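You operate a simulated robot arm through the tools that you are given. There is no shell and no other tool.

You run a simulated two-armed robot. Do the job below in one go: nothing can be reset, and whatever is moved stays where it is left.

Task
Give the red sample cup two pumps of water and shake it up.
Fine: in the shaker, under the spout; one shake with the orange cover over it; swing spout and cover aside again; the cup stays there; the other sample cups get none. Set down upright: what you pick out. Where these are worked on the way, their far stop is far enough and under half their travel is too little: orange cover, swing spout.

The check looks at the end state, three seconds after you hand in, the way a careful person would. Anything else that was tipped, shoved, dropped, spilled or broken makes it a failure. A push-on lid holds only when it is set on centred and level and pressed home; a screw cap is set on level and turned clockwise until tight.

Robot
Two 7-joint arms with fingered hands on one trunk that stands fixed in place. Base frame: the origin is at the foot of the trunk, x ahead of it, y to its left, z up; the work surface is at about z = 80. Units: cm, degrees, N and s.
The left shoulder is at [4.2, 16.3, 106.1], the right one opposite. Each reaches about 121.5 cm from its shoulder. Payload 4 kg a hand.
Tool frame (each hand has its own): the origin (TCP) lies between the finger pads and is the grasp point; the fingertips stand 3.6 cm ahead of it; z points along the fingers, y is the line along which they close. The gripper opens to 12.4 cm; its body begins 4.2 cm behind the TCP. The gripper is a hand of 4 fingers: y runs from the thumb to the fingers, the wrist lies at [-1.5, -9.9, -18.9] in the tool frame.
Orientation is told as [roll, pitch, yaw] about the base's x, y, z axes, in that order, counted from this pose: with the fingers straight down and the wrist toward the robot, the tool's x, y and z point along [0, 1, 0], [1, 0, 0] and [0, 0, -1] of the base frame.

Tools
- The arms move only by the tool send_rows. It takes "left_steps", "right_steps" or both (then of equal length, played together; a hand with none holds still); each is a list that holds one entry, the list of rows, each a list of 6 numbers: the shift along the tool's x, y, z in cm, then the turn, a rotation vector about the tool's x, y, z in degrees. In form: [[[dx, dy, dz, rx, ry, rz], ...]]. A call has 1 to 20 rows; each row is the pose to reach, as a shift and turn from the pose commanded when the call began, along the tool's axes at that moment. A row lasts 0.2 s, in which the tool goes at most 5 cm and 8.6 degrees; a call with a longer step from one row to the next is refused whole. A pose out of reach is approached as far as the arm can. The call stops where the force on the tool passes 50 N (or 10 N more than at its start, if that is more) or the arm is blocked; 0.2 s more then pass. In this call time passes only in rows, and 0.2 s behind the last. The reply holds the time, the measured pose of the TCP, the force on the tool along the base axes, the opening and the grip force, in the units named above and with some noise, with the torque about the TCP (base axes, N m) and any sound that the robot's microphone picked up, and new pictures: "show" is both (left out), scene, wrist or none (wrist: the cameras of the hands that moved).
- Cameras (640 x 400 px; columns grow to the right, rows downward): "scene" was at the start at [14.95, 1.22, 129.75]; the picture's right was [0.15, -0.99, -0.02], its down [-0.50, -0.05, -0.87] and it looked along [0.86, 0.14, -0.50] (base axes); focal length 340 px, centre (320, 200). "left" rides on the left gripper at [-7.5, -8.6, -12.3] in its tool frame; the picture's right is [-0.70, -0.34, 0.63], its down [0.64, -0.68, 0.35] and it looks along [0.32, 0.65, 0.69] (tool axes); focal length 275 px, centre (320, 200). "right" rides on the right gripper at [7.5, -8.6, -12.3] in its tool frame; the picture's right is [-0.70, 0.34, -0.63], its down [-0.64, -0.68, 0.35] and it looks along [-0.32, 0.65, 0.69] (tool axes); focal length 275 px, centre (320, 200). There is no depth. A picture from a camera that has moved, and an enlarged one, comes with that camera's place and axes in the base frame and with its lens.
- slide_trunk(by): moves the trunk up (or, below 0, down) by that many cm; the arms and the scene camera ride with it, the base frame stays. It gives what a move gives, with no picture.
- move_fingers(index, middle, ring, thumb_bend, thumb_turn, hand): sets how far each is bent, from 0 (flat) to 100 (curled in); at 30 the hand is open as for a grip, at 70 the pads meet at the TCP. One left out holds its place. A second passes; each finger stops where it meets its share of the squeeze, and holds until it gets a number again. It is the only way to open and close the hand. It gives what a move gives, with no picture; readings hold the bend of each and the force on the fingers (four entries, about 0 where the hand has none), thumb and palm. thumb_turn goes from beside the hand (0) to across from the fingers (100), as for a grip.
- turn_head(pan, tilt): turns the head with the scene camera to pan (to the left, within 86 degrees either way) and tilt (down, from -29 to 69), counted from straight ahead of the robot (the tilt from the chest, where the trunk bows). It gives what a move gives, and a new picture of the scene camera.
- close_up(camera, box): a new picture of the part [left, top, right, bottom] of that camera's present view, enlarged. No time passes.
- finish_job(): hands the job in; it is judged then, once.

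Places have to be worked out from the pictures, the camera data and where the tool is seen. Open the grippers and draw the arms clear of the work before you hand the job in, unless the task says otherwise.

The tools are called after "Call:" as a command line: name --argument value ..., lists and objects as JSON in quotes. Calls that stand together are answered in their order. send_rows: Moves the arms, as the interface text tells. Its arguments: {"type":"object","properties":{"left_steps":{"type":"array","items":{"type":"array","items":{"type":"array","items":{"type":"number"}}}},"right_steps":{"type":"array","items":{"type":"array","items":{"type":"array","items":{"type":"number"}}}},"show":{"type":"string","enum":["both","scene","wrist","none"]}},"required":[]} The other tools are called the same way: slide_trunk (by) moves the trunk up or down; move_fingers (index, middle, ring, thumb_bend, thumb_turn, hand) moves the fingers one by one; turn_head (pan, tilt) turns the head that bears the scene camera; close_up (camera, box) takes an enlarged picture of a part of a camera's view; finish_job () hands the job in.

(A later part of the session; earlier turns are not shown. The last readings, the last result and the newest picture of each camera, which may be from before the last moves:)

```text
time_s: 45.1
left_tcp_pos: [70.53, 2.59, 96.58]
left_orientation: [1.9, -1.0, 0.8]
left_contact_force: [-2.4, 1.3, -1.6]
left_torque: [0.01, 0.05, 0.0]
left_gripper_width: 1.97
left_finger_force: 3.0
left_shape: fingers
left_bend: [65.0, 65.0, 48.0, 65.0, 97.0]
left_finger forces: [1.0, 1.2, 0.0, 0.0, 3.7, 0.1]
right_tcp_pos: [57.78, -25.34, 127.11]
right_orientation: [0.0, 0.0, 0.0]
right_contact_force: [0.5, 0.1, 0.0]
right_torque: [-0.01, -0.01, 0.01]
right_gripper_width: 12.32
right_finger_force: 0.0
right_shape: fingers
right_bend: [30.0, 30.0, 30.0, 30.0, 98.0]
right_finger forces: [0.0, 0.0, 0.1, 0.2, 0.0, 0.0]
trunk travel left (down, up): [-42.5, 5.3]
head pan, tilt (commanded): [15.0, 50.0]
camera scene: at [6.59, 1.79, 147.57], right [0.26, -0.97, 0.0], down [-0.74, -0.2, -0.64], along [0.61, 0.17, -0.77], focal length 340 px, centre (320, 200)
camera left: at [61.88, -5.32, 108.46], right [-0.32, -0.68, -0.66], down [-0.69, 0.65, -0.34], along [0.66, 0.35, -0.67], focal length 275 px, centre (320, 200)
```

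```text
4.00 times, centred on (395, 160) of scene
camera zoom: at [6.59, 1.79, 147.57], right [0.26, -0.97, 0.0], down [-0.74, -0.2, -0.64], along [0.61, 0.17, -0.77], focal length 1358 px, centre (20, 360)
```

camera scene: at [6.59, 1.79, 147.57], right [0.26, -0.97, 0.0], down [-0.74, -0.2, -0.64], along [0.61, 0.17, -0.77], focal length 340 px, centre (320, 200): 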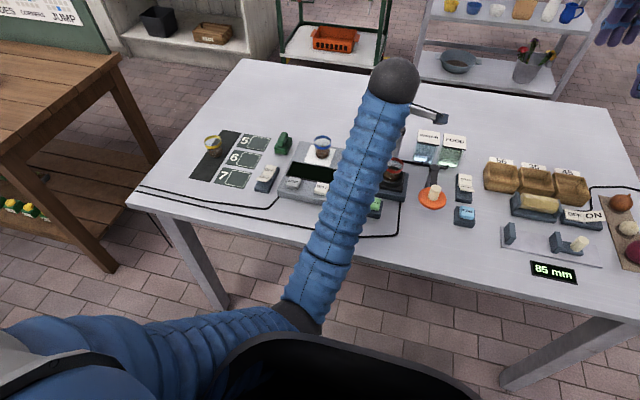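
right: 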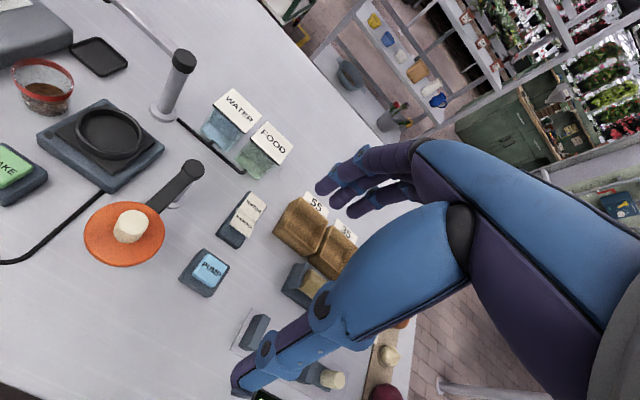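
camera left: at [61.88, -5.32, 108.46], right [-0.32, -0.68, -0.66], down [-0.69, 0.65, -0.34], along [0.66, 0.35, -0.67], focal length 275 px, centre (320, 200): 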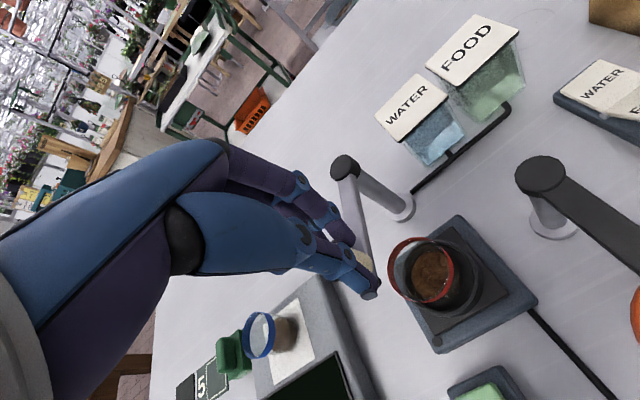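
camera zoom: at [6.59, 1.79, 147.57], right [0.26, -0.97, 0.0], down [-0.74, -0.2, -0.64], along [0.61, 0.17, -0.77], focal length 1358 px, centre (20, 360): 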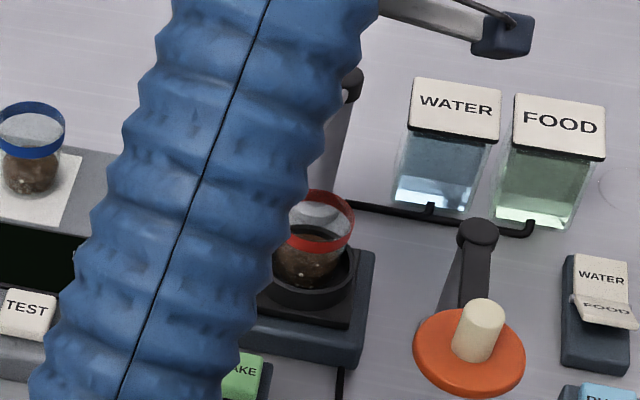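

The arm lags its command here (pose 2 cm short, tilted 2°) without real force: the left arm is near a joint limit, and the spout stands at about 164°, not yet over the cup. I'll yaw the hand clockwise so the wrist comes more from the left, which should free the elbow.

Call:
send_rows --left_steps '[[[0, 0, 0, 0, 0, 7], [0, 0, 0, 0, 0, 14], [0, 0, 0, 0, 0, 21], [0, 0, 0, 0, 0, 28]]]'

Call:
close_up --camera "left" --box '[270, 140, 450, 300]'

```text
time_s: 46.1
left_tcp_pos: [69.79, 0.37, 95.88]
left_orientation: [-0.1, 0.2, -28.2]
left_contact_force: [9.6, 0.2, 2.4]
left_torque: [0.05, -0.39, 0.11]
left_gripper_width: 1.97
left_finger_force: 7.3
left_shape: fingers
left_bend: [62.0, 62.0, 48.0, 66.0, 97.0]
left_finger forces: [4.7, 8.8, 0.0, 0.1, 1.3, 0.0]
right_tcp_pos: [57.87, -25.17, 127.2]
right_orientation: [-0.1, 0.1, 0.0]
right_contact_force: [0.2, -0.2, -0.8]
right_torque: [0.01, -0.04, -0.04]
right_gripper_width: 12.28
right_finger_force: 0.0
right_shape: fingers
right_bend: [30.0, 30.0, 30.0, 30.0, 98.0]
right_finger forces: [0.0, 0.0, 0.1, 0.0, 0.0, 0.0]
trunk travel left (down, up): [-42.5, 5.3]
head pan, tilt (commanded): [15.0, 50.0]
camera scene: at [6.71, 1.83, 147.56], right [0.26, -0.97, 0.0], down [-0.75, -0.2, -0.64], along [0.61, 0.17, -0.77], focal length 340 px, centre (320, 200)
camera left: at [58.57, -2.07, 108.21], right [-0.63, -0.45, -0.63], down [-0.3, 0.89, -0.35], along [0.72, -0.03, -0.69], focal length 275 px, centre (320, 200)
```

scene: 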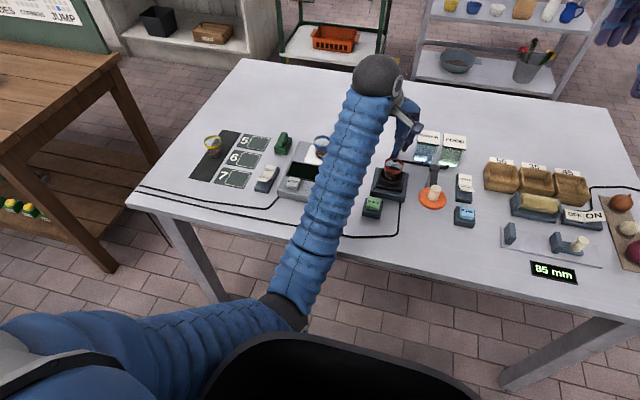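
left: 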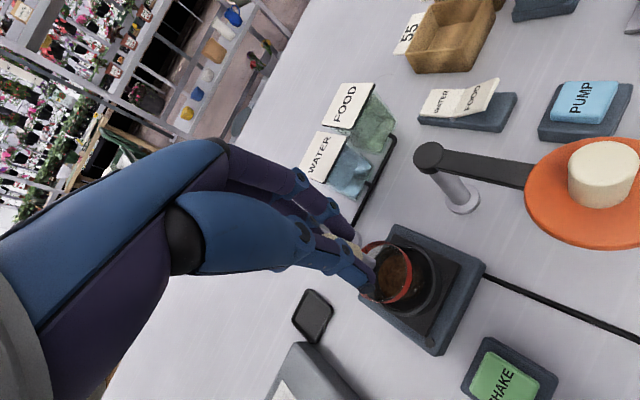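

```text
2.50 times, centred on (360, 220) of left
camera zoom: at [58.57, -2.07, 108.21], right [-0.63, -0.45, -0.63], down [-0.3, 0.89, -0.35], along [0.72, -0.03, -0.69], focal length 688 px, centre (220, 150)
```

zoom: 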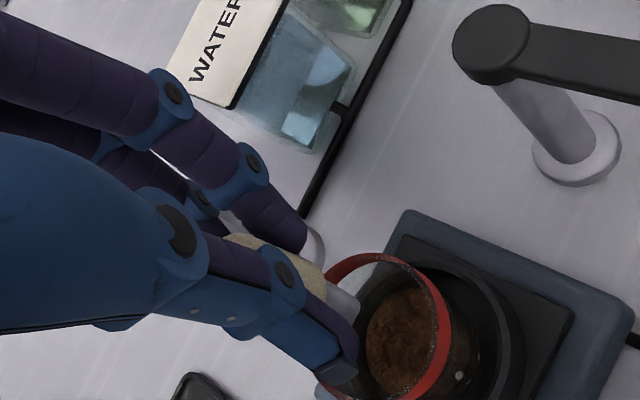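

That worked: the hand is at (69.8, 0.4) with the spout nearly over the cup. I'll relax the radial pull slightly and continue gently toward the far stop.

Call:
send_rows --left_steps '[[[-0.21, 0.45, 0, 0, 0, 0], [-0.74, 0.73, 0, 0, 0, 0]]]'

Call:
close_up --camera "left" --box '[290, 180, 430, 320]'

Call:
close_up --camera "scene" --box '[345, 110, 445, 210]'

```text
time_s: 46.7
left_tcp_pos: [69.98, -0.75, 96.07]
left_orientation: [0.1, 0.1, -28.3]
left_contact_force: [0.8, -0.2, -0.6]
left_torque: [0.06, -0.08, -0.03]
left_gripper_width: 1.42
left_finger_force: 1.0
left_shape: fingers
left_bend: [66.0, 64.0, 48.0, 66.0, 97.0]
left_finger forces: [0.1, 2.1, 0.1, 0.0, 0.6, 0.0]
right_tcp_pos: [57.78, -25.31, 127.08]
right_orientation: [0.1, 0.0, 0.0]
right_contact_force: [0.6, 0.6, 0.1]
right_torque: [0.03, -0.01, -0.01]
right_gripper_width: 12.3
right_finger_force: 0.0
right_shape: fingers
right_bend: [30.0, 30.0, 30.0, 30.0, 98.0]
right_finger forces: [0.1, 0.0, 0.1, 0.1, 0.0, 0.0]
trunk travel left (down, up): [-42.5, 5.3]
head pan, tilt (commanded): [15.0, 50.0]
camera scene: at [6.6, 1.73, 147.57], right [0.26, -0.97, 0.0], down [-0.75, -0.2, -0.64], along [0.61, 0.17, -0.77], focal length 340 px, centre (320, 200)
camera left: at [58.8, -3.13, 108.32], right [-0.63, -0.45, -0.63], down [-0.3, 0.89, -0.34], along [0.72, -0.03, -0.69], focal length 275 px, centre (320, 200)
```

scene: 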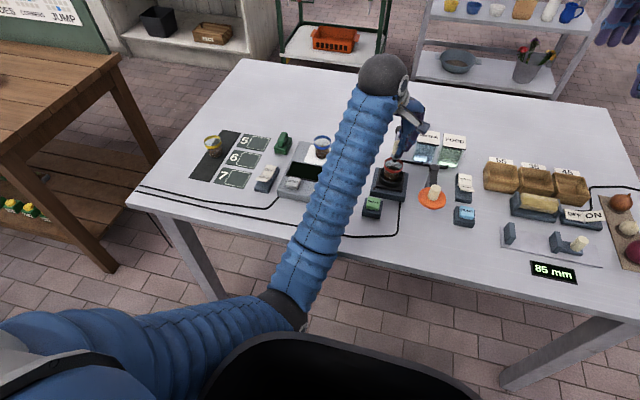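
left: 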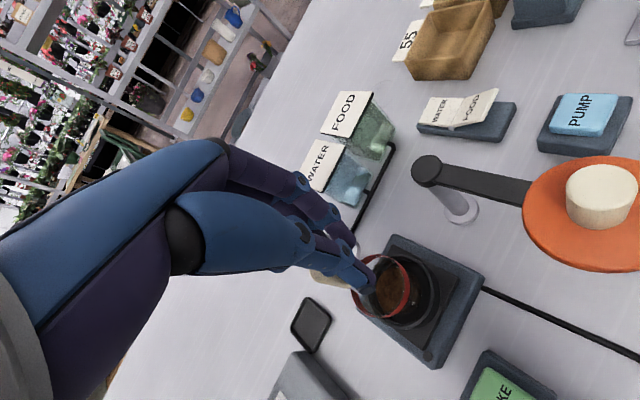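

```text
2.86 times, centred on (360, 250) of left
camera zoom: at [58.8, -3.13, 108.32], right [-0.63, -0.45, -0.63], down [-0.3, 0.89, -0.34], along [0.72, -0.03, -0.69], focal length 786 px, centre (206, 57)
```

zoom: 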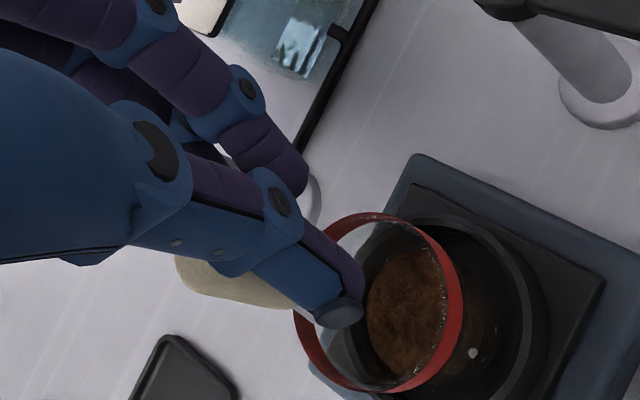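

```text
4.00 times, centred on (395, 160) of scene
camera zoom: at [6.6, 1.73, 147.57], right [0.26, -0.97, 0.0], down [-0.75, -0.2, -0.64], along [0.61, 0.17, -0.77], focal length 1358 px, centre (20, 360)
```

zoom: 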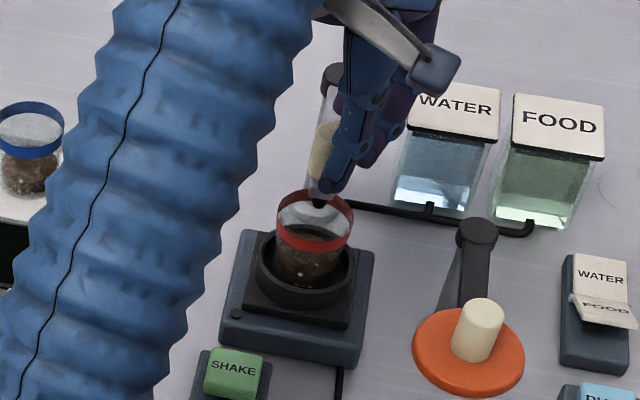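

The knob slipped out of the pinch on the last step; the scene view shows the outlet already centred over the cup (outlet ≈ (69.5, 0.1)), which fits the far stop. I'll raise the hand straight up without opening to clear the knob and then look closely.

Call:
send_rows --left_steps '[[[0, 0, -1.5, 0, 0, 0], [0, 0, -3.5, 0, 0, 0], [0, 0, -6, 0, 0, 0]]]'

Call:
close_up --camera "left" --box '[270, 160, 450, 320]'

Call:
close_up --camera "scene" --box '[345, 110, 445, 210]'

```text
time_s: 47.5
left_tcp_pos: [69.79, -0.39, 102.17]
left_orientation: [-0.1, -0.1, -28.1]
left_contact_force: [-0.4, 0.0, 0.4]
left_torque: [-0.03, 0.02, 0.03]
left_gripper_width: 1.32
left_finger_force: 0.0
left_shape: fingers
left_bend: [66.0, 66.0, 48.0, 66.0, 97.0]
left_finger forces: [0.1, 0.0, 0.1, 0.0, 0.0, 0.0]
right_tcp_pos: [57.87, -25.16, 127.21]
right_orientation: [0.0, -0.1, -0.1]
right_contact_force: [0.5, 0.2, 0.1]
right_torque: [0.01, -0.02, -0.02]
right_gripper_width: 12.29
right_finger_force: 0.1
right_shape: fingers
right_bend: [30.0, 30.0, 30.0, 30.0, 98.0]
right_finger forces: [0.1, 0.0, 0.0, 0.0, 0.0, 0.0]
trunk travel left (down, up): [-42.5, 5.3]
head pan, tilt (commanded): [15.0, 50.0]
camera scene: at [6.62, 1.79, 147.57], right [0.26, -0.97, 0.0], down [-0.74, -0.2, -0.64], along [0.61, 0.17, -0.77], focal length 340 px, centre (320, 200)
camera left: at [58.74, -2.95, 114.42], right [-0.63, -0.46, -0.63], down [-0.3, 0.89, -0.35], along [0.72, -0.03, -0.69], focal length 275 px, centre (320, 200)
```

scene: 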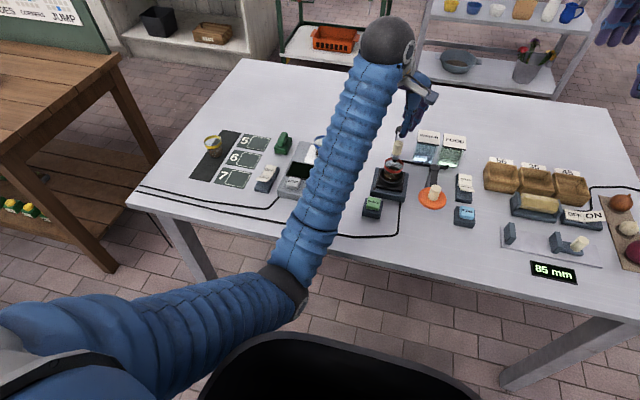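
left: 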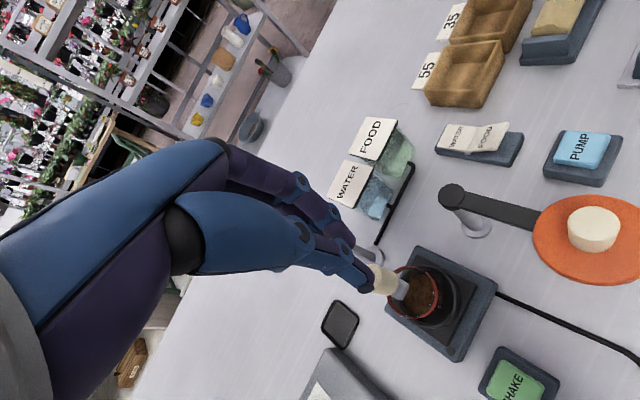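

```text
2.50 times, centred on (360, 240) of left
camera zoom: at [58.74, -2.95, 114.42], right [-0.63, -0.46, -0.63], down [-0.3, 0.89, -0.35], along [0.72, -0.03, -0.69], focal length 688 px, centre (220, 100)
```

zoom: 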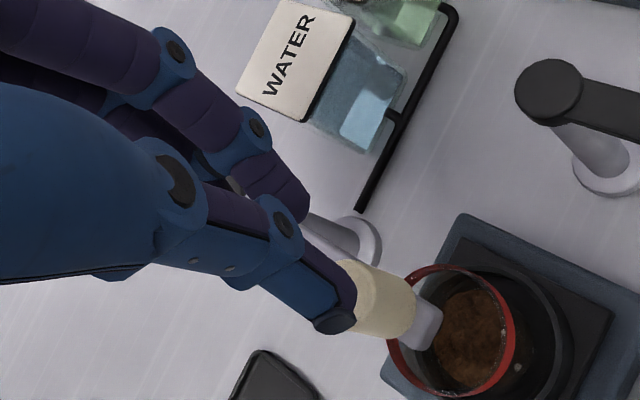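

```text
4.00 times, centred on (395, 160) of scene
camera zoom: at [6.62, 1.79, 147.57], right [0.26, -0.97, 0.0], down [-0.74, -0.2, -0.64], along [0.61, 0.17, -0.77], focal length 1358 px, centre (20, 360)
```

zoom: 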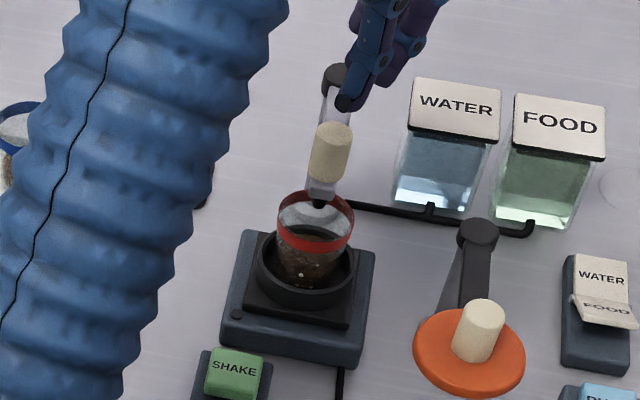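

Now I zoom on the spout outlet over the cup to judge its alignment.

Call:
close_up --camera "scene" --box '[375, 140, 415, 190]'

Call:
close_up --camera "left" --box '[350, 240, 450, 340]'

```text
8.00 times, centred on (395, 165) of scene
camera zoom: at [6.62, 1.79, 147.57], right [0.26, -0.97, 0.0], down [-0.74, -0.2, -0.64], along [0.61, 0.17, -0.77], focal length 2717 px, centre (-280, 480)
```

zoom: 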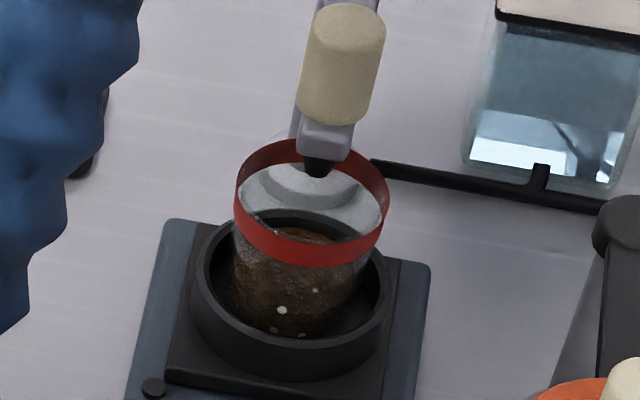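

```text
4.00 times, centred on (400, 290) of left
camera zoom: at [58.74, -2.95, 114.42], right [-0.63, -0.46, -0.63], down [-0.3, 0.89, -0.35], along [0.72, -0.03, -0.69], focal length 1101 px, centre (0, -160)
```

zoom: 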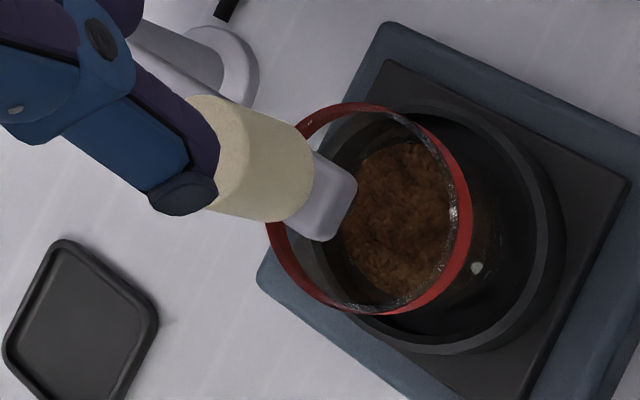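

The outlet hangs well inside the cup's rim, so the spout is in position. Next I'll prepare the right hand for pressing PUMP: close thumb, index and middle into a poking tip, curl the ring finger away, and turn the head to see the right side.

Call:
move_fingers --hand "right" --index 70 --middle 70 --ring 95 --thumb_bend 70

Call:
turn_head --pan -12 --tilt 48

Call:
close_up --camera "right" --box '[0, 0, 640, 400]'

```text
time_s: 48.5
left_tcp_pos: [69.92, -0.43, 102.1]
left_orientation: [0.0, 0.1, -28.1]
left_contact_force: [-0.1, -0.3, 0.5]
left_torque: [0.03, -0.01, 0.0]
left_gripper_width: 1.34
left_finger_force: 0.2
left_shape: fingers
left_bend: [66.0, 66.0, 48.0, 66.0, 97.0]
left_finger forces: [0.0, 0.0, 0.1, 0.1, 0.0, 0.0]
right_tcp_pos: [57.8, -25.2, 127.11]
right_orientation: [0.0, 0.0, 0.0]
right_contact_force: [0.4, -0.6, 0.0]
right_torque: [-0.01, 0.0, 0.02]
right_gripper_width: 0.12
right_finger_force: 0.0
right_shape: fingers
right_bend: [70.0, 70.0, 95.0, 70.0, 98.0]
right_finger forces: [0.0, 0.0, 0.1, 0.0, 0.1, 0.0]
trunk travel left (down, up): [-42.5, 5.3]
head pan, tilt (commanded): [15.0, 50.0]
```

```text
time_s: 49.4
left_tcp_pos: [69.87, -0.45, 102.21]
left_orientation: [0.0, 0.1, -28.1]
left_contact_force: [1.1, 0.6, -0.5]
left_torque: [-0.01, 0.02, -0.01]
left_gripper_width: 1.32
left_finger_force: 0.0
left_shape: fingers
left_bend: [66.0, 66.0, 48.0, 66.0, 97.0]
left_finger forces: [0.0, 0.1, 0.0, 0.1, 0.0, 0.1]
right_tcp_pos: [57.79, -25.37, 127.2]
right_orientation: [0.0, 0.0, 0.0]
right_contact_force: [0.4, -0.1, 0.0]
right_torque: [-0.03, 0.02, 0.02]
right_gripper_width: 0.09
right_finger_force: 0.0
right_shape: fingers
right_bend: [70.0, 70.0, 95.0, 70.0, 98.0]
right_finger forces: [0.1, 0.0, 0.1, 0.1, 0.0, 0.0]
trunk travel left (down, up): [-42.5, 5.3]
head pan, tilt (commanded): [-12.0, 48.0]
camera scene: at [6.89, -1.84, 147.83], right [-0.21, -0.98, 0.0], down [-0.73, 0.15, -0.66], along [0.65, -0.14, -0.75], focal length 340 px, centre (320, 200)
```

scene: 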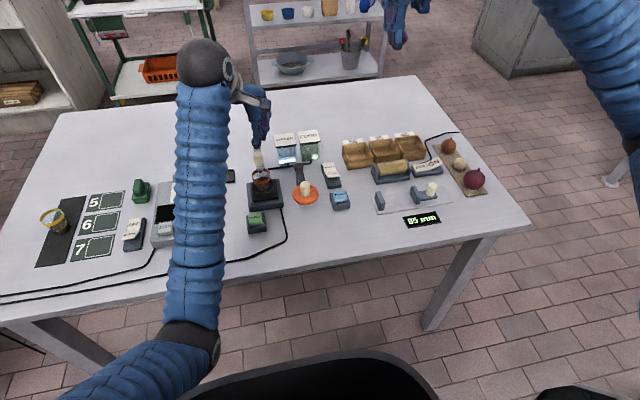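

```text
1.00 times, centred on (320, 200) of right (not enlarged: the box is as wide or as high as the picture)
camera zoom: at [49.25, -17.91, 139.42], right [0.34, -0.7, 0.63], down [-0.68, -0.65, -0.35], along [0.65, -0.32, -0.69], focal length 275 px, centre (320, 200)
```

zoom: 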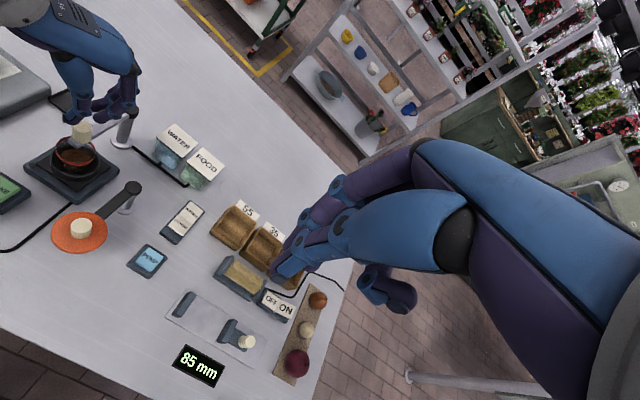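

The right arm is clear. I'll bring the right hand down over the PUMP button to about z=100 to localise it precisely.

Call:
send_rows --right_steps '[[[1, 1, 4, 0, 0, 0], [2, 2, 8, 0, 0, 0], [3, 3, 12, 0, 0, 0], [4, 4, 16, 0, 0, 0], [5, 5, 20, 0, 0, 0], [5.8, 5.5, 24, 0, 0, 0], [5.8, 5.5, 26, 0, 0, 0]]]'

Call:
close_up --camera "right" --box '[180, 140, 400, 320]'

```text
time_s: 51.0
left_tcp_pos: [69.89, -0.43, 102.16]
left_orientation: [0.0, 0.1, -28.1]
left_contact_force: [0.3, 0.0, 0.4]
left_torque: [0.03, -0.02, -0.02]
left_gripper_width: 1.34
left_finger_force: 0.1
left_shape: fingers
left_bend: [66.0, 66.0, 48.0, 66.0, 97.0]
left_finger forces: [0.0, 0.0, 0.1, 0.0, 0.0, 0.0]
right_tcp_pos: [63.22, -19.39, 101.02]
right_orientation: [-0.1, 0.0, 0.0]
right_contact_force: [-0.2, -0.8, -0.2]
right_torque: [-0.01, -0.01, 0.01]
right_gripper_width: 0.16
right_finger_force: 0.1
right_shape: fingers
right_bend: [70.0, 70.0, 95.0, 70.0, 98.0]
right_finger forces: [0.0, 0.1, 0.0, 0.1, 0.1, 0.1]
trunk travel left (down, up): [-42.5, 5.3]
head pan, tilt (commanded): [-12.0, 48.0]
camera scene: at [6.86, -1.87, 147.84], right [-0.21, -0.98, 0.0], down [-0.73, 0.15, -0.66], along [0.65, -0.14, -0.75], focal length 340 px, centre (320, 200)
camera right: at [54.72, -11.99, 113.35], right [0.34, -0.7, 0.63], down [-0.68, -0.65, -0.35], along [0.65, -0.32, -0.69], focal length 275 px, centre (320, 200)
```

scene: 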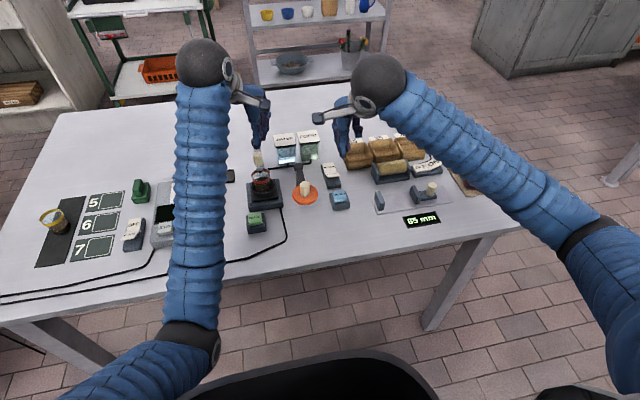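
right: 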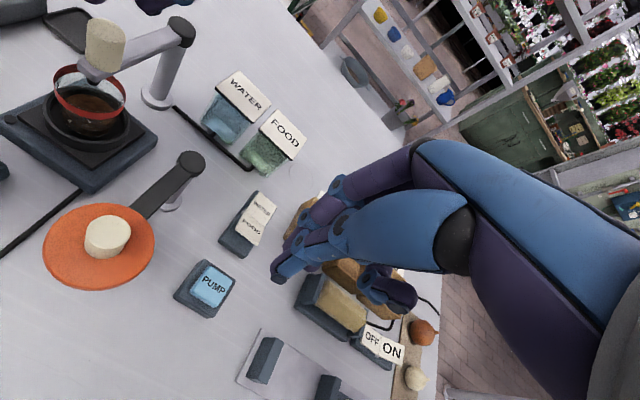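

```text
2.22 times, centred on (290, 230) of right
camera zoom: at [54.72, -11.99, 113.35], right [0.34, -0.7, 0.63], down [-0.68, -0.65, -0.35], along [0.65, -0.32, -0.69], focal length 612 px, centre (387, 133)
```

zoom: 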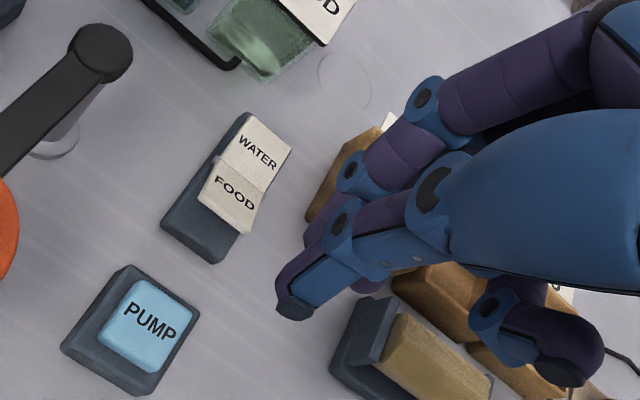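

PUMP's top centre works out at (63.65, -19.4, 82.8). I'll centre the right fingertips over it and descend to just above it.

Call:
send_rows --right_steps '[[[0, 0.4, 3, 0, 0, 0], [0, 0.4, 6, 0, 0, 0], [0, 0.4, 9, 0, 0, 0], [0, 0.4, 11.5, 0, 0, 0]]]'

Call:
close_up --camera "right" --box '[200, 180, 380, 320]'

Call:
close_up --camera "scene" --box '[290, 130, 390, 230]'

```text
time_s: 52.0
left_tcp_pos: [69.8, -0.44, 102.18]
left_orientation: [0.0, 0.1, -28.1]
left_contact_force: [0.5, 0.7, 0.5]
left_torque: [-0.01, -0.01, 0.0]
left_gripper_width: 1.29
left_finger_force: 0.0
left_shape: fingers
left_bend: [66.0, 66.0, 48.0, 66.0, 97.0]
left_finger forces: [0.0, 0.0, 0.1, 0.1, 0.0, 0.0]
right_tcp_pos: [63.63, -19.47, 89.5]
right_orientation: [-0.1, 0.0, 0.0]
right_contact_force: [0.5, 0.3, -0.2]
right_torque: [0.02, -0.02, 0.07]
right_gripper_width: 0.11
right_finger_force: 0.0
right_shape: fingers
right_bend: [70.0, 70.0, 95.0, 70.0, 98.0]
right_finger forces: [0.1, 0.1, 0.0, 0.0, 0.0, 0.1]
trunk travel left (down, up): [-42.5, 5.3]
head pan, tilt (commanded): [-12.0, 48.0]
camera scene: at [6.89, -1.84, 147.83], right [-0.21, -0.98, 0.0], down [-0.73, 0.15, -0.66], along [0.65, -0.14, -0.75], focal length 340 px, centre (320, 200)
camera right: at [55.04, -12.12, 101.81], right [0.34, -0.7, 0.63], down [-0.68, -0.65, -0.34], along [0.65, -0.32, -0.69], focal length 275 px, centre (320, 200)
```

scene: 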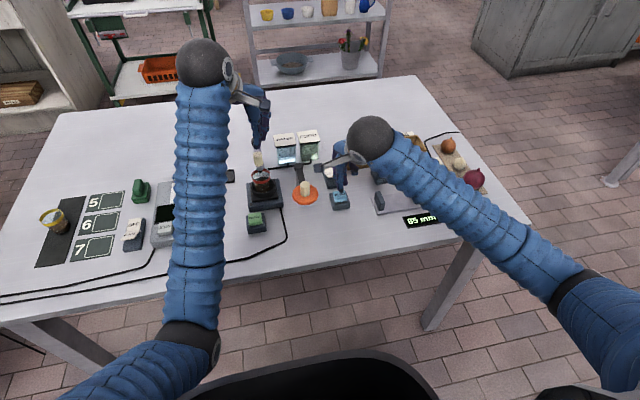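
right: 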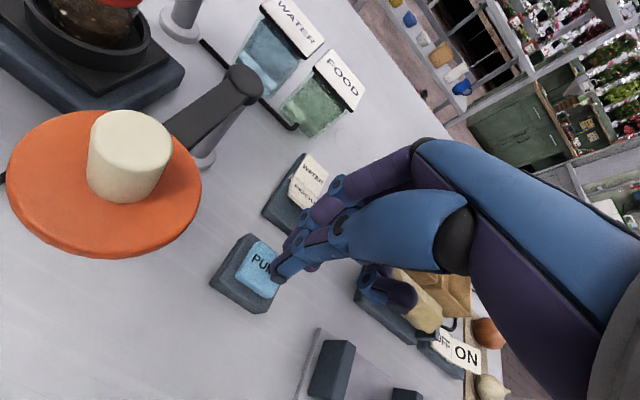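

```text
2.86 times, centred on (290, 250) of right
camera zoom: at [55.04, -12.12, 101.81], right [0.34, -0.7, 0.63], down [-0.68, -0.65, -0.34], along [0.65, -0.32, -0.69], focal length 786 px, centre (406, 57)
```

zoom: 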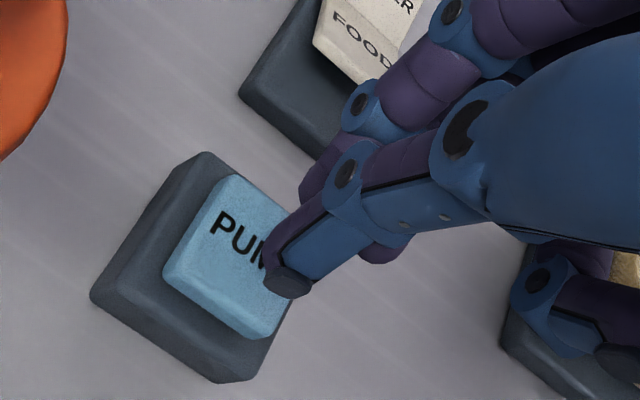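

```text
4.00 times, centred on (340, 180) of scene
camera zoom: at [6.89, -1.84, 147.83], right [-0.21, -0.98, 0.0], down [-0.73, 0.15, -0.66], along [0.65, -0.14, -0.75], focal length 1358 px, centre (240, 280)
```

zoom: 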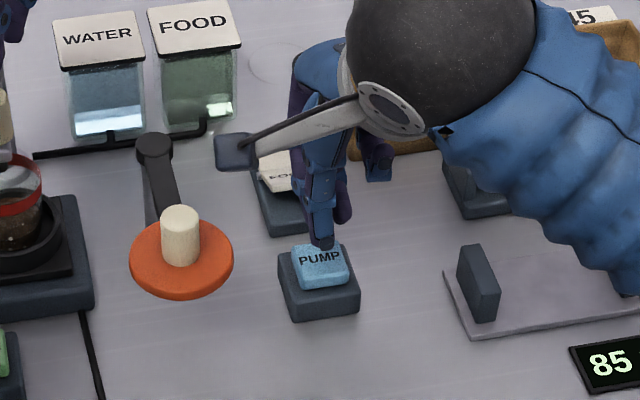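

The fingertips are directly above PUMP. I'll lower close to contact and then press in small steps while reading force and sound.

Call:
send_rows --right_steps '[[[0, 0, 1.2, 0, 0, 0], [0, 0, 2.2, 0, 0, 0]]]' --show "none"

Call:
send_rows --right_steps '[[[0, 0, 0.4, 0, 0, 0]]]' --show "none"

```text
time_s: 52.6
left_tcp_pos: [69.88, -0.45, 102.22]
left_orientation: [0.0, 0.2, -28.1]
left_contact_force: [-0.8, -0.6, -0.2]
left_torque: [0.04, 0.0, -0.04]
left_gripper_width: 1.34
left_finger_force: 0.1
left_shape: fingers
left_bend: [66.0, 66.0, 48.0, 66.0, 97.0]
left_finger forces: [0.0, 0.1, 0.0, 0.0, 0.0, 0.1]
right_tcp_pos: [63.72, -19.45, 87.43]
right_orientation: [0.0, 0.0, 0.0]
right_contact_force: [0.7, 0.6, -0.4]
right_torque: [-0.02, -0.01, 0.01]
right_gripper_width: 0.12
right_finger_force: 0.6
right_shape: fingers
right_bend: [70.0, 70.0, 95.0, 70.0, 98.0]
right_finger forces: [0.0, 0.0, 0.0, 0.1, 0.1, 0.0]
trunk travel left (down, up): [-42.5, 5.3]
head pan, tilt (commanded): [-12.0, 48.0]
```

```text
time_s: 53.0
left_tcp_pos: [69.86, -0.55, 102.08]
left_orientation: [0.0, 0.1, -28.1]
left_contact_force: [-0.2, -0.7, -0.2]
left_torque: [-0.01, 0.01, 0.01]
left_gripper_width: 1.32
left_finger_force: 0.1
left_shape: fingers
left_bend: [66.0, 66.0, 48.0, 66.0, 97.0]
left_finger forces: [0.0, 0.0, 0.0, 0.0, 0.1, 0.1]
right_tcp_pos: [63.77, -19.49, 87.07]
right_orientation: [-0.1, -0.1, 0.0]
right_contact_force: [0.0, 0.7, 1.7]
right_torque: [0.02, 0.04, 0.01]
right_gripper_width: 0.09
right_finger_force: 1.1
right_shape: fingers
right_bend: [70.0, 70.0, 95.0, 70.0, 97.0]
right_finger forces: [0.0, 0.0, 0.0, 0.1, 1.5, 0.1]
trunk travel left (down, up): [-42.5, 5.3]
head pan, tilt (commanded): [-12.0, 48.0]
```

First contact at z≈87.1 through the thumb tip. I'll keep pressing in small steps.

Call:
send_rows --right_steps '[[[0, 0, 0.3, 0, 0, 0]]]' --show "none"

```text
time_s: 53.4
left_tcp_pos: [69.8, -0.4, 102.21]
left_orientation: [0.0, 0.0, -28.1]
left_contact_force: [-0.2, 0.8, -0.5]
left_torque: [0.0, 0.03, 0.0]
left_gripper_width: 1.32
left_finger_force: 0.0
left_shape: fingers
left_bend: [66.0, 66.0, 48.0, 66.0, 97.0]
left_finger forces: [0.1, 0.1, 0.0, 0.1, 0.0, 0.1]
right_tcp_pos: [63.7, -19.45, 86.75]
right_orientation: [-0.1, 0.0, 0.1]
right_contact_force: [0.0, 0.7, 3.0]
right_torque: [0.04, -0.02, 0.0]
right_gripper_width: 0.12
right_finger_force: 1.5
right_shape: fingers
right_bend: [70.0, 70.0, 95.0, 70.0, 97.0]
right_finger forces: [0.9, 0.0, 0.0, 0.0, 2.2, 0.0]
trunk travel left (down, up): [-42.5, 5.3]
head pan, tilt (commanded): [-12.0, 48.0]
heard: click
```

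A click was heard at about 3 N: the first pump. I'll lift off the button and look at what happened.

Call:
send_rows --right_steps '[[[0, 0, -0.8, 0, 0, 0], [0, 0, -1.6, 0, 0, 0]]]' --show "none"

Call:
close_up --camera "scene" --box '[230, 120, 330, 220]'

Call:
close_up --camera "scene" --box '[290, 130, 390, 230]'

Call:
close_up --camera "left" --box '[330, 220, 450, 340]'

```text
time_s: 54.0
left_tcp_pos: [69.89, -0.43, 102.15]
left_orientation: [0.1, 0.1, -28.1]
left_contact_force: [0.4, -0.1, 0.3]
left_torque: [0.02, 0.02, 0.0]
left_gripper_width: 1.32
left_finger_force: 0.0
left_shape: fingers
left_bend: [66.0, 66.0, 48.0, 66.0, 97.0]
left_finger forces: [0.0, 0.1, 0.1, 0.0, 0.0, 0.0]
right_tcp_pos: [63.68, -19.45, 88.27]
right_orientation: [0.1, 0.0, 0.1]
right_contact_force: [0.3, 1.4, -0.4]
right_torque: [0.01, -0.01, -0.01]
right_gripper_width: 0.12
right_finger_force: 0.1
right_shape: fingers
right_bend: [70.0, 70.0, 95.0, 70.0, 97.0]
right_finger forces: [0.0, 0.0, 0.0, 0.1, 0.0, 0.0]
trunk travel left (down, up): [-42.5, 5.3]
head pan, tilt (commanded): [-12.0, 48.0]
```

```text
4.00 times, centred on (280, 170) of scene
camera zoom: at [6.88, -1.83, 147.84], right [-0.21, -0.98, 0.0], down [-0.73, 0.15, -0.66], along [0.65, -0.14, -0.75], focal length 1358 px, centre (480, 320)
```

zoom: 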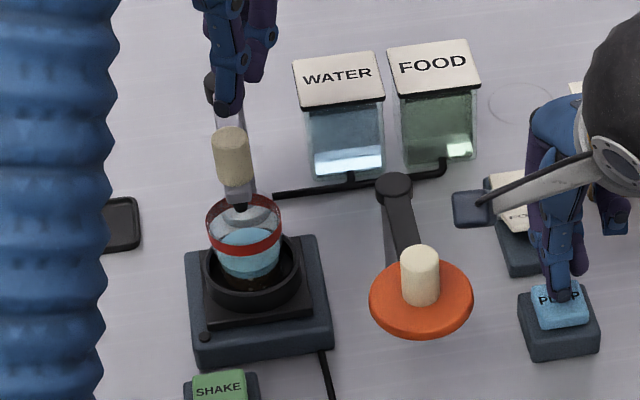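

```text
4.00 times, centred on (340, 180) of scene
camera zoom: at [6.88, -1.83, 147.84], right [-0.21, -0.98, 0.0], down [-0.73, 0.15, -0.66], along [0.65, -0.14, -0.75], focal length 1358 px, centre (240, 280)
```

zoom: 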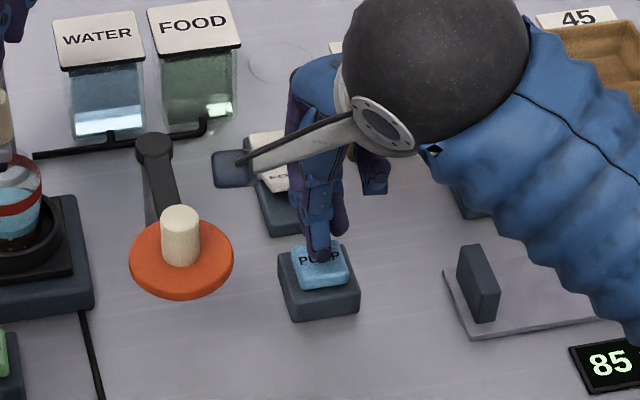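

```text
3.33 times, centred on (390, 280) of left
camera zoom: at [58.74, -2.96, 114.39], right [-0.63, -0.46, -0.63], down [-0.3, 0.89, -0.35], along [0.72, -0.03, -0.69], focal length 918 px, centre (87, -67)
```

zoom: 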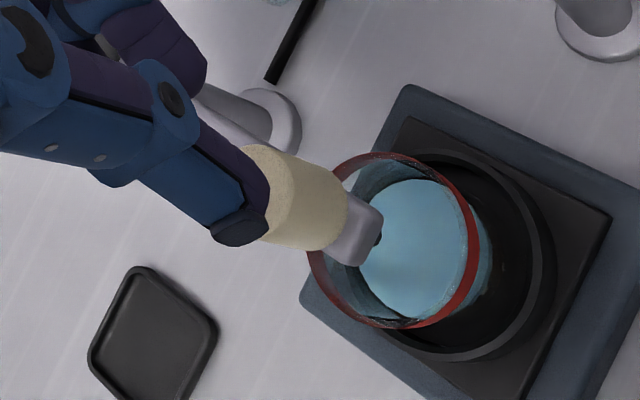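

One pump of water (blue) is in the cup. I'll press PUMP a second time the same way.

Call:
send_rows --right_steps '[[[0, 0, 0.8, 0, 0, 0], [0, 0, 1.3, 0, 0, 0], [0, 0, 1.6, 0, 0, 0]]]' --show "none"

```text
time_s: 54.8
left_tcp_pos: [69.78, -0.39, 102.21]
left_orientation: [0.1, 0.0, -28.1]
left_contact_force: [-0.7, 0.3, 0.4]
left_torque: [-0.01, -0.01, 0.01]
left_gripper_width: 1.3
left_finger_force: 0.1
left_shape: fingers
left_bend: [66.0, 66.0, 48.0, 66.0, 97.0]
left_finger forces: [0.1, 0.0, 0.0, 0.1, 0.1, 0.0]
right_tcp_pos: [63.67, -19.49, 86.72]
right_orientation: [-0.2, 0.0, 0.0]
right_contact_force: [0.0, 0.5, 3.3]
right_torque: [0.01, 0.0, -0.03]
right_gripper_width: 0.08
right_finger_force: 1.3
right_shape: fingers
right_bend: [70.0, 70.0, 95.0, 70.0, 97.0]
right_finger forces: [0.9, 0.1, 0.0, 0.0, 2.2, 0.0]
trunk travel left (down, up): [-42.5, 5.3]
head pan, tilt (commanded): [-12.0, 48.0]
heard: click
```

A second click was heard. I'll lift off the button well clear and check the cup's level.

Call:
send_rows --right_steps '[[[0, 0, -1, 0, 0, 0], [0, 0, -3, 0, 0, 0], [0, 0, -6, 0, 0, 0]]]' --show "none"

Call:
close_up --camera "scene" --box '[230, 120, 330, 220]'

Call:
close_up --camera "left" --box '[330, 220, 450, 340]'

```text
time_s: 55.6
left_tcp_pos: [69.8, -0.4, 102.21]
left_orientation: [0.0, 0.0, -28.1]
left_contact_force: [0.6, 0.8, 0.4]
left_torque: [-0.03, 0.01, -0.02]
left_gripper_width: 1.31
left_finger_force: 0.1
left_shape: fingers
left_bend: [66.0, 66.0, 48.0, 66.0, 97.0]
left_finger forces: [0.0, 0.0, 0.0, 0.1, 0.1, 0.1]
right_tcp_pos: [63.69, -19.41, 92.75]
right_orientation: [-0.1, -0.1, 0.0]
right_contact_force: [-0.4, -0.2, 0.2]
right_torque: [-0.01, -0.03, -0.01]
right_gripper_width: 0.09
right_finger_force: 0.1
right_shape: fingers
right_bend: [70.0, 70.0, 95.0, 70.0, 97.0]
right_finger forces: [0.1, 0.0, 0.0, 0.0, 0.0, 0.0]
trunk travel left (down, up): [-42.5, 5.3]
head pan, tilt (commanded): [-12.0, 48.0]
```

```text
4.00 times, centred on (280, 170) of scene
camera zoom: at [6.9, -1.8, 147.84], right [-0.21, -0.98, 0.0], down [-0.73, 0.15, -0.66], along [0.65, -0.14, -0.75], focal length 1358 px, centre (480, 320)
```

zoom: 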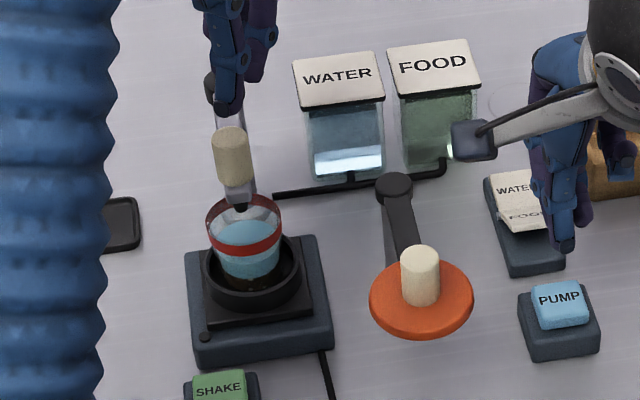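

```text
3.33 times, centred on (390, 280) of left
camera zoom: at [58.75, -2.95, 114.39], right [-0.63, -0.46, -0.63], down [-0.3, 0.89, -0.35], along [0.72, -0.03, -0.69], focal length 918 px, centre (87, -67)
```

zoom: 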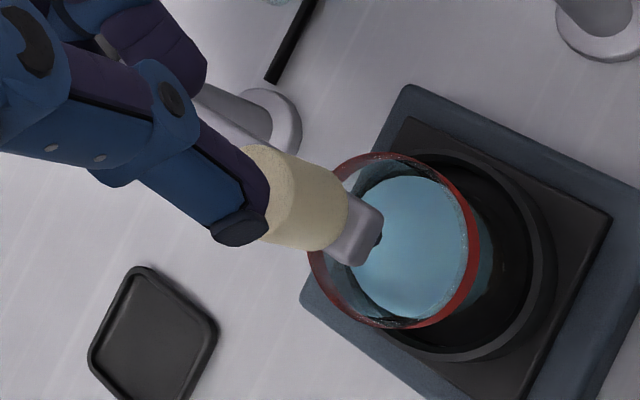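

Two pumps are in the cup and the level rose both times. Now the spout goes back: I'll open the left fingers (curling the ring finger away) at this height and locate the knob.

Call:
move_fingers --hand "left" --index 52 --middle 52 --ring 90 --thumb_bend 52

Call:
close_up --camera "left" --box '[290, 180, 450, 340]'

Call:
close_up --camera "scene" --box '[230, 90, 310, 190]'

```text
time_s: 56.6
left_tcp_pos: [69.92, -0.41, 102.21]
left_orientation: [0.0, 0.1, -28.0]
left_contact_force: [0.5, 0.3, 0.3]
left_torque: [-0.01, 0.02, 0.0]
left_gripper_width: 5.56
left_finger_force: 0.1
left_shape: fingers
left_bend: [52.0, 52.0, 90.0, 52.0, 97.0]
left_finger forces: [0.0, 0.1, 0.0, 0.0, 0.0, 0.0]
right_tcp_pos: [63.68, -19.5, 92.71]
right_orientation: [0.0, 0.0, -0.1]
right_contact_force: [1.1, -0.4, -0.2]
right_torque: [-0.01, -0.06, -0.01]
right_gripper_width: 0.1
right_finger_force: 0.1
right_shape: fingers
right_bend: [70.0, 70.0, 95.0, 70.0, 97.0]
right_finger forces: [0.0, 0.0, 0.0, 0.0, 0.1, 0.0]
trunk travel left (down, up): [-42.5, 5.3]
head pan, tilt (commanded): [-12.0, 48.0]
```

```text
2.50 times, centred on (370, 260) of left
camera zoom: at [58.74, -2.96, 114.38], right [-0.63, -0.46, -0.63], down [-0.3, 0.89, -0.35], along [0.72, -0.03, -0.69], focal length 688 px, centre (195, 50)
```

zoom: 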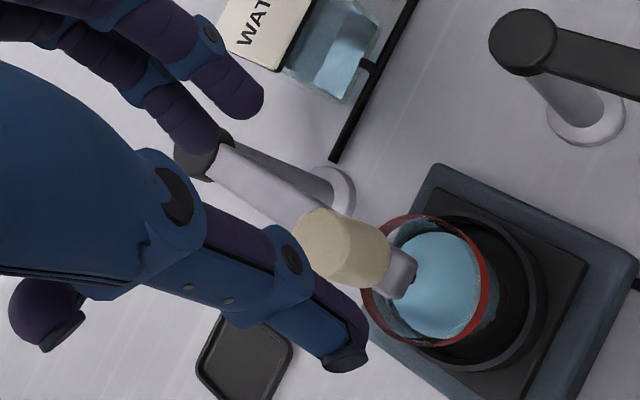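

```text
4.00 times, centred on (270, 140) of scene
camera zoom: at [6.88, -1.84, 147.84], right [-0.21, -0.98, 0.0], down [-0.73, 0.15, -0.66], along [0.65, -0.14, -0.75], focal length 1358 px, centre (520, 440)
```

zoom: 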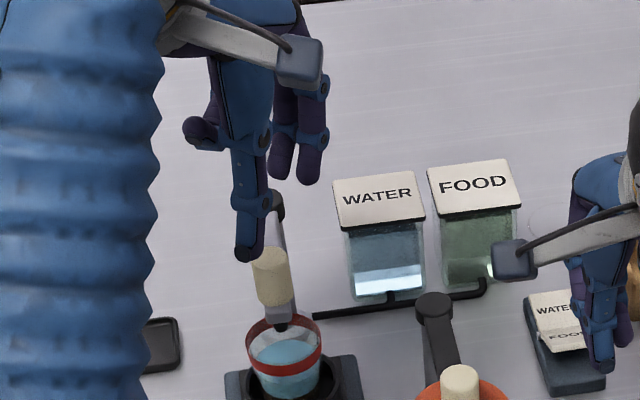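

The knob is at about (69.95, -0.1), almost under the hand. I'll shift slightly and descend to z≈96.6, keeping the tips above the spout bar.

Call:
send_rows --left_steps '[[[0.18, -0.09, 1.5, 0, 0, 0], [0.18, -0.09, 3.5, 0, 0, 0], [0.18, -0.09, 5, 0, 0, 0], [0.18, -0.09, 5.6, 0, 0, 0]]]'

Call:
close_up --camera "left" --box '[270, 160, 450, 320]'

```text
time_s: 57.6
left_tcp_pos: [69.84, -0.25, 96.6]
left_orientation: [0.0, 0.0, -28.1]
left_contact_force: [0.2, -0.3, 0.4]
left_torque: [-0.01, -0.02, -0.03]
left_gripper_width: 5.55
left_finger_force: 0.0
left_shape: fingers
left_bend: [52.0, 52.0, 90.0, 52.0, 97.0]
left_finger forces: [0.0, 0.1, 0.0, 0.1, 0.1, 0.0]
right_tcp_pos: [63.79, -19.57, 92.67]
right_orientation: [-0.1, 0.1, 0.0]
right_contact_force: [-0.7, -0.1, -1.1]
right_torque: [-0.01, 0.02, 0.02]
right_gripper_width: 0.11
right_finger_force: 0.1
right_shape: fingers
right_bend: [70.0, 70.0, 95.0, 70.0, 97.0]
right_finger forces: [0.0, 0.1, 0.1, 0.0, 0.0, 0.0]
trunk travel left (down, up): [-42.5, 5.3]
head pan, tilt (commanded): [-12.0, 48.0]
camera scene: at [6.89, -1.84, 147.84], right [-0.21, -0.98, 0.0], down [-0.73, 0.15, -0.66], along [0.65, -0.14, -0.75], focal length 340 px, centre (320, 200)
camera left: at [58.79, -2.83, 108.71], right [-0.63, -0.46, -0.63], down [-0.3, 0.89, -0.34], along [0.72, -0.03, -0.69], focal length 275 px, centre (320, 200)
```

scene: 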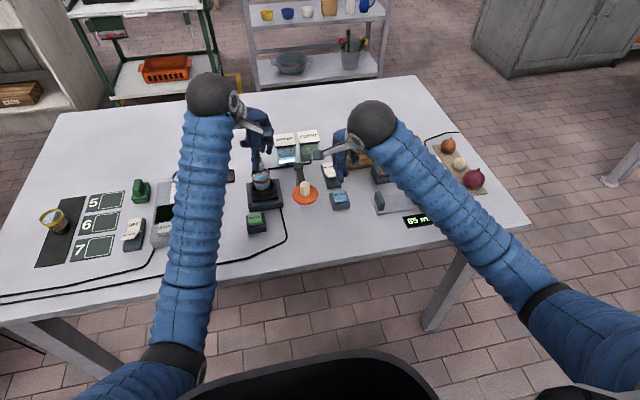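
left: 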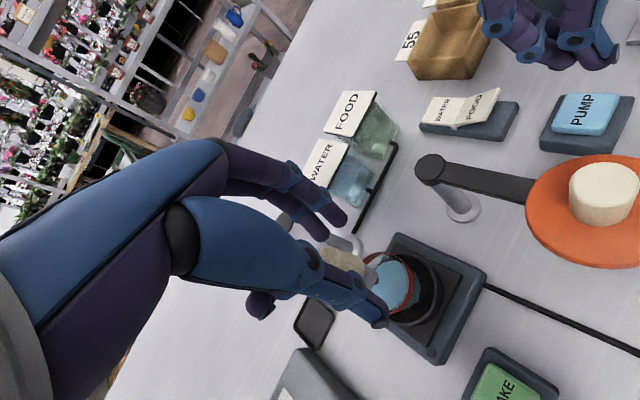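

```text
2.50 times, centred on (360, 240) of left
camera zoom: at [58.79, -2.83, 108.71], right [-0.63, -0.46, -0.63], down [-0.3, 0.89, -0.34], along [0.72, -0.03, -0.69], focal length 688 px, centre (220, 100)
```

zoom: 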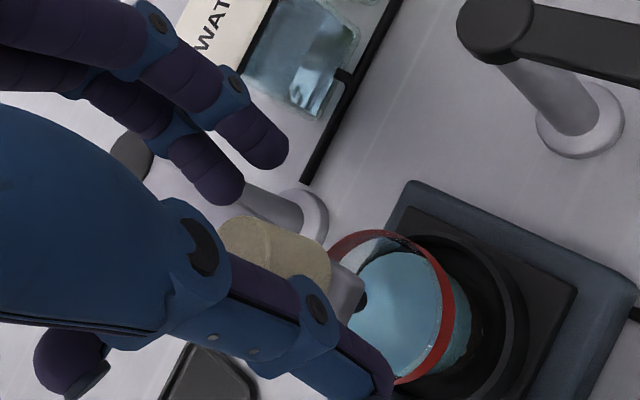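

The knob is between thumb and index/middle. I'll close on it.

Call:
move_fingers --hand "left" --index 66 --middle 66 --thumb_bend 67

Call:
close_up --camera "left" --box '[270, 160, 450, 320]'

```text
time_s: 58.6
left_tcp_pos: [69.93, -0.34, 96.38]
left_orientation: [0.0, 0.2, -28.1]
left_contact_force: [1.2, -0.5, -0.4]
left_torque: [0.0, -0.06, -0.01]
left_gripper_width: 1.34
left_finger_force: 1.7
left_shape: fingers
left_bend: [66.0, 64.0, 90.0, 67.0, 97.0]
left_finger forces: [0.0, 3.0, 0.1, 0.1, 1.3, 0.1]
right_tcp_pos: [63.8, -19.36, 92.64]
right_orientation: [0.0, -0.1, 0.0]
right_contact_force: [-1.5, 0.4, 0.8]
right_torque: [0.01, 0.0, -0.03]
right_gripper_width: 0.08
right_finger_force: 0.1
right_shape: fingers
right_bend: [70.0, 70.0, 95.0, 70.0, 97.0]
right_finger forces: [0.0, 0.0, 0.0, 0.0, 0.0, 0.0]
trunk travel left (down, up): [-42.5, 5.3]
head pan, tilt (commanded): [-12.0, 48.0]
```

```text
2.50 times, centred on (360, 240) of left
camera zoom: at [58.8, -2.83, 108.72], right [-0.63, -0.46, -0.63], down [-0.3, 0.89, -0.35], along [0.72, -0.03, -0.69], focal length 688 px, centre (220, 100)
```

zoom: 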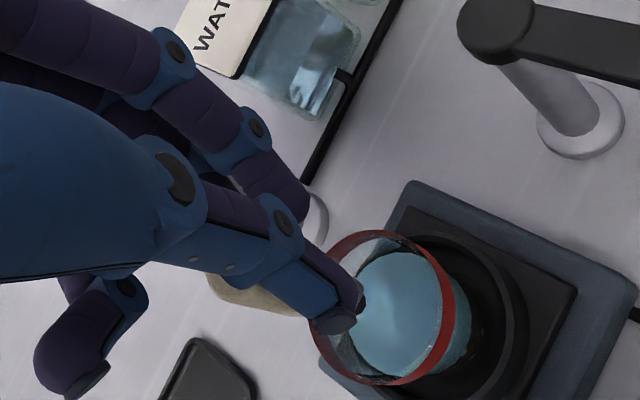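

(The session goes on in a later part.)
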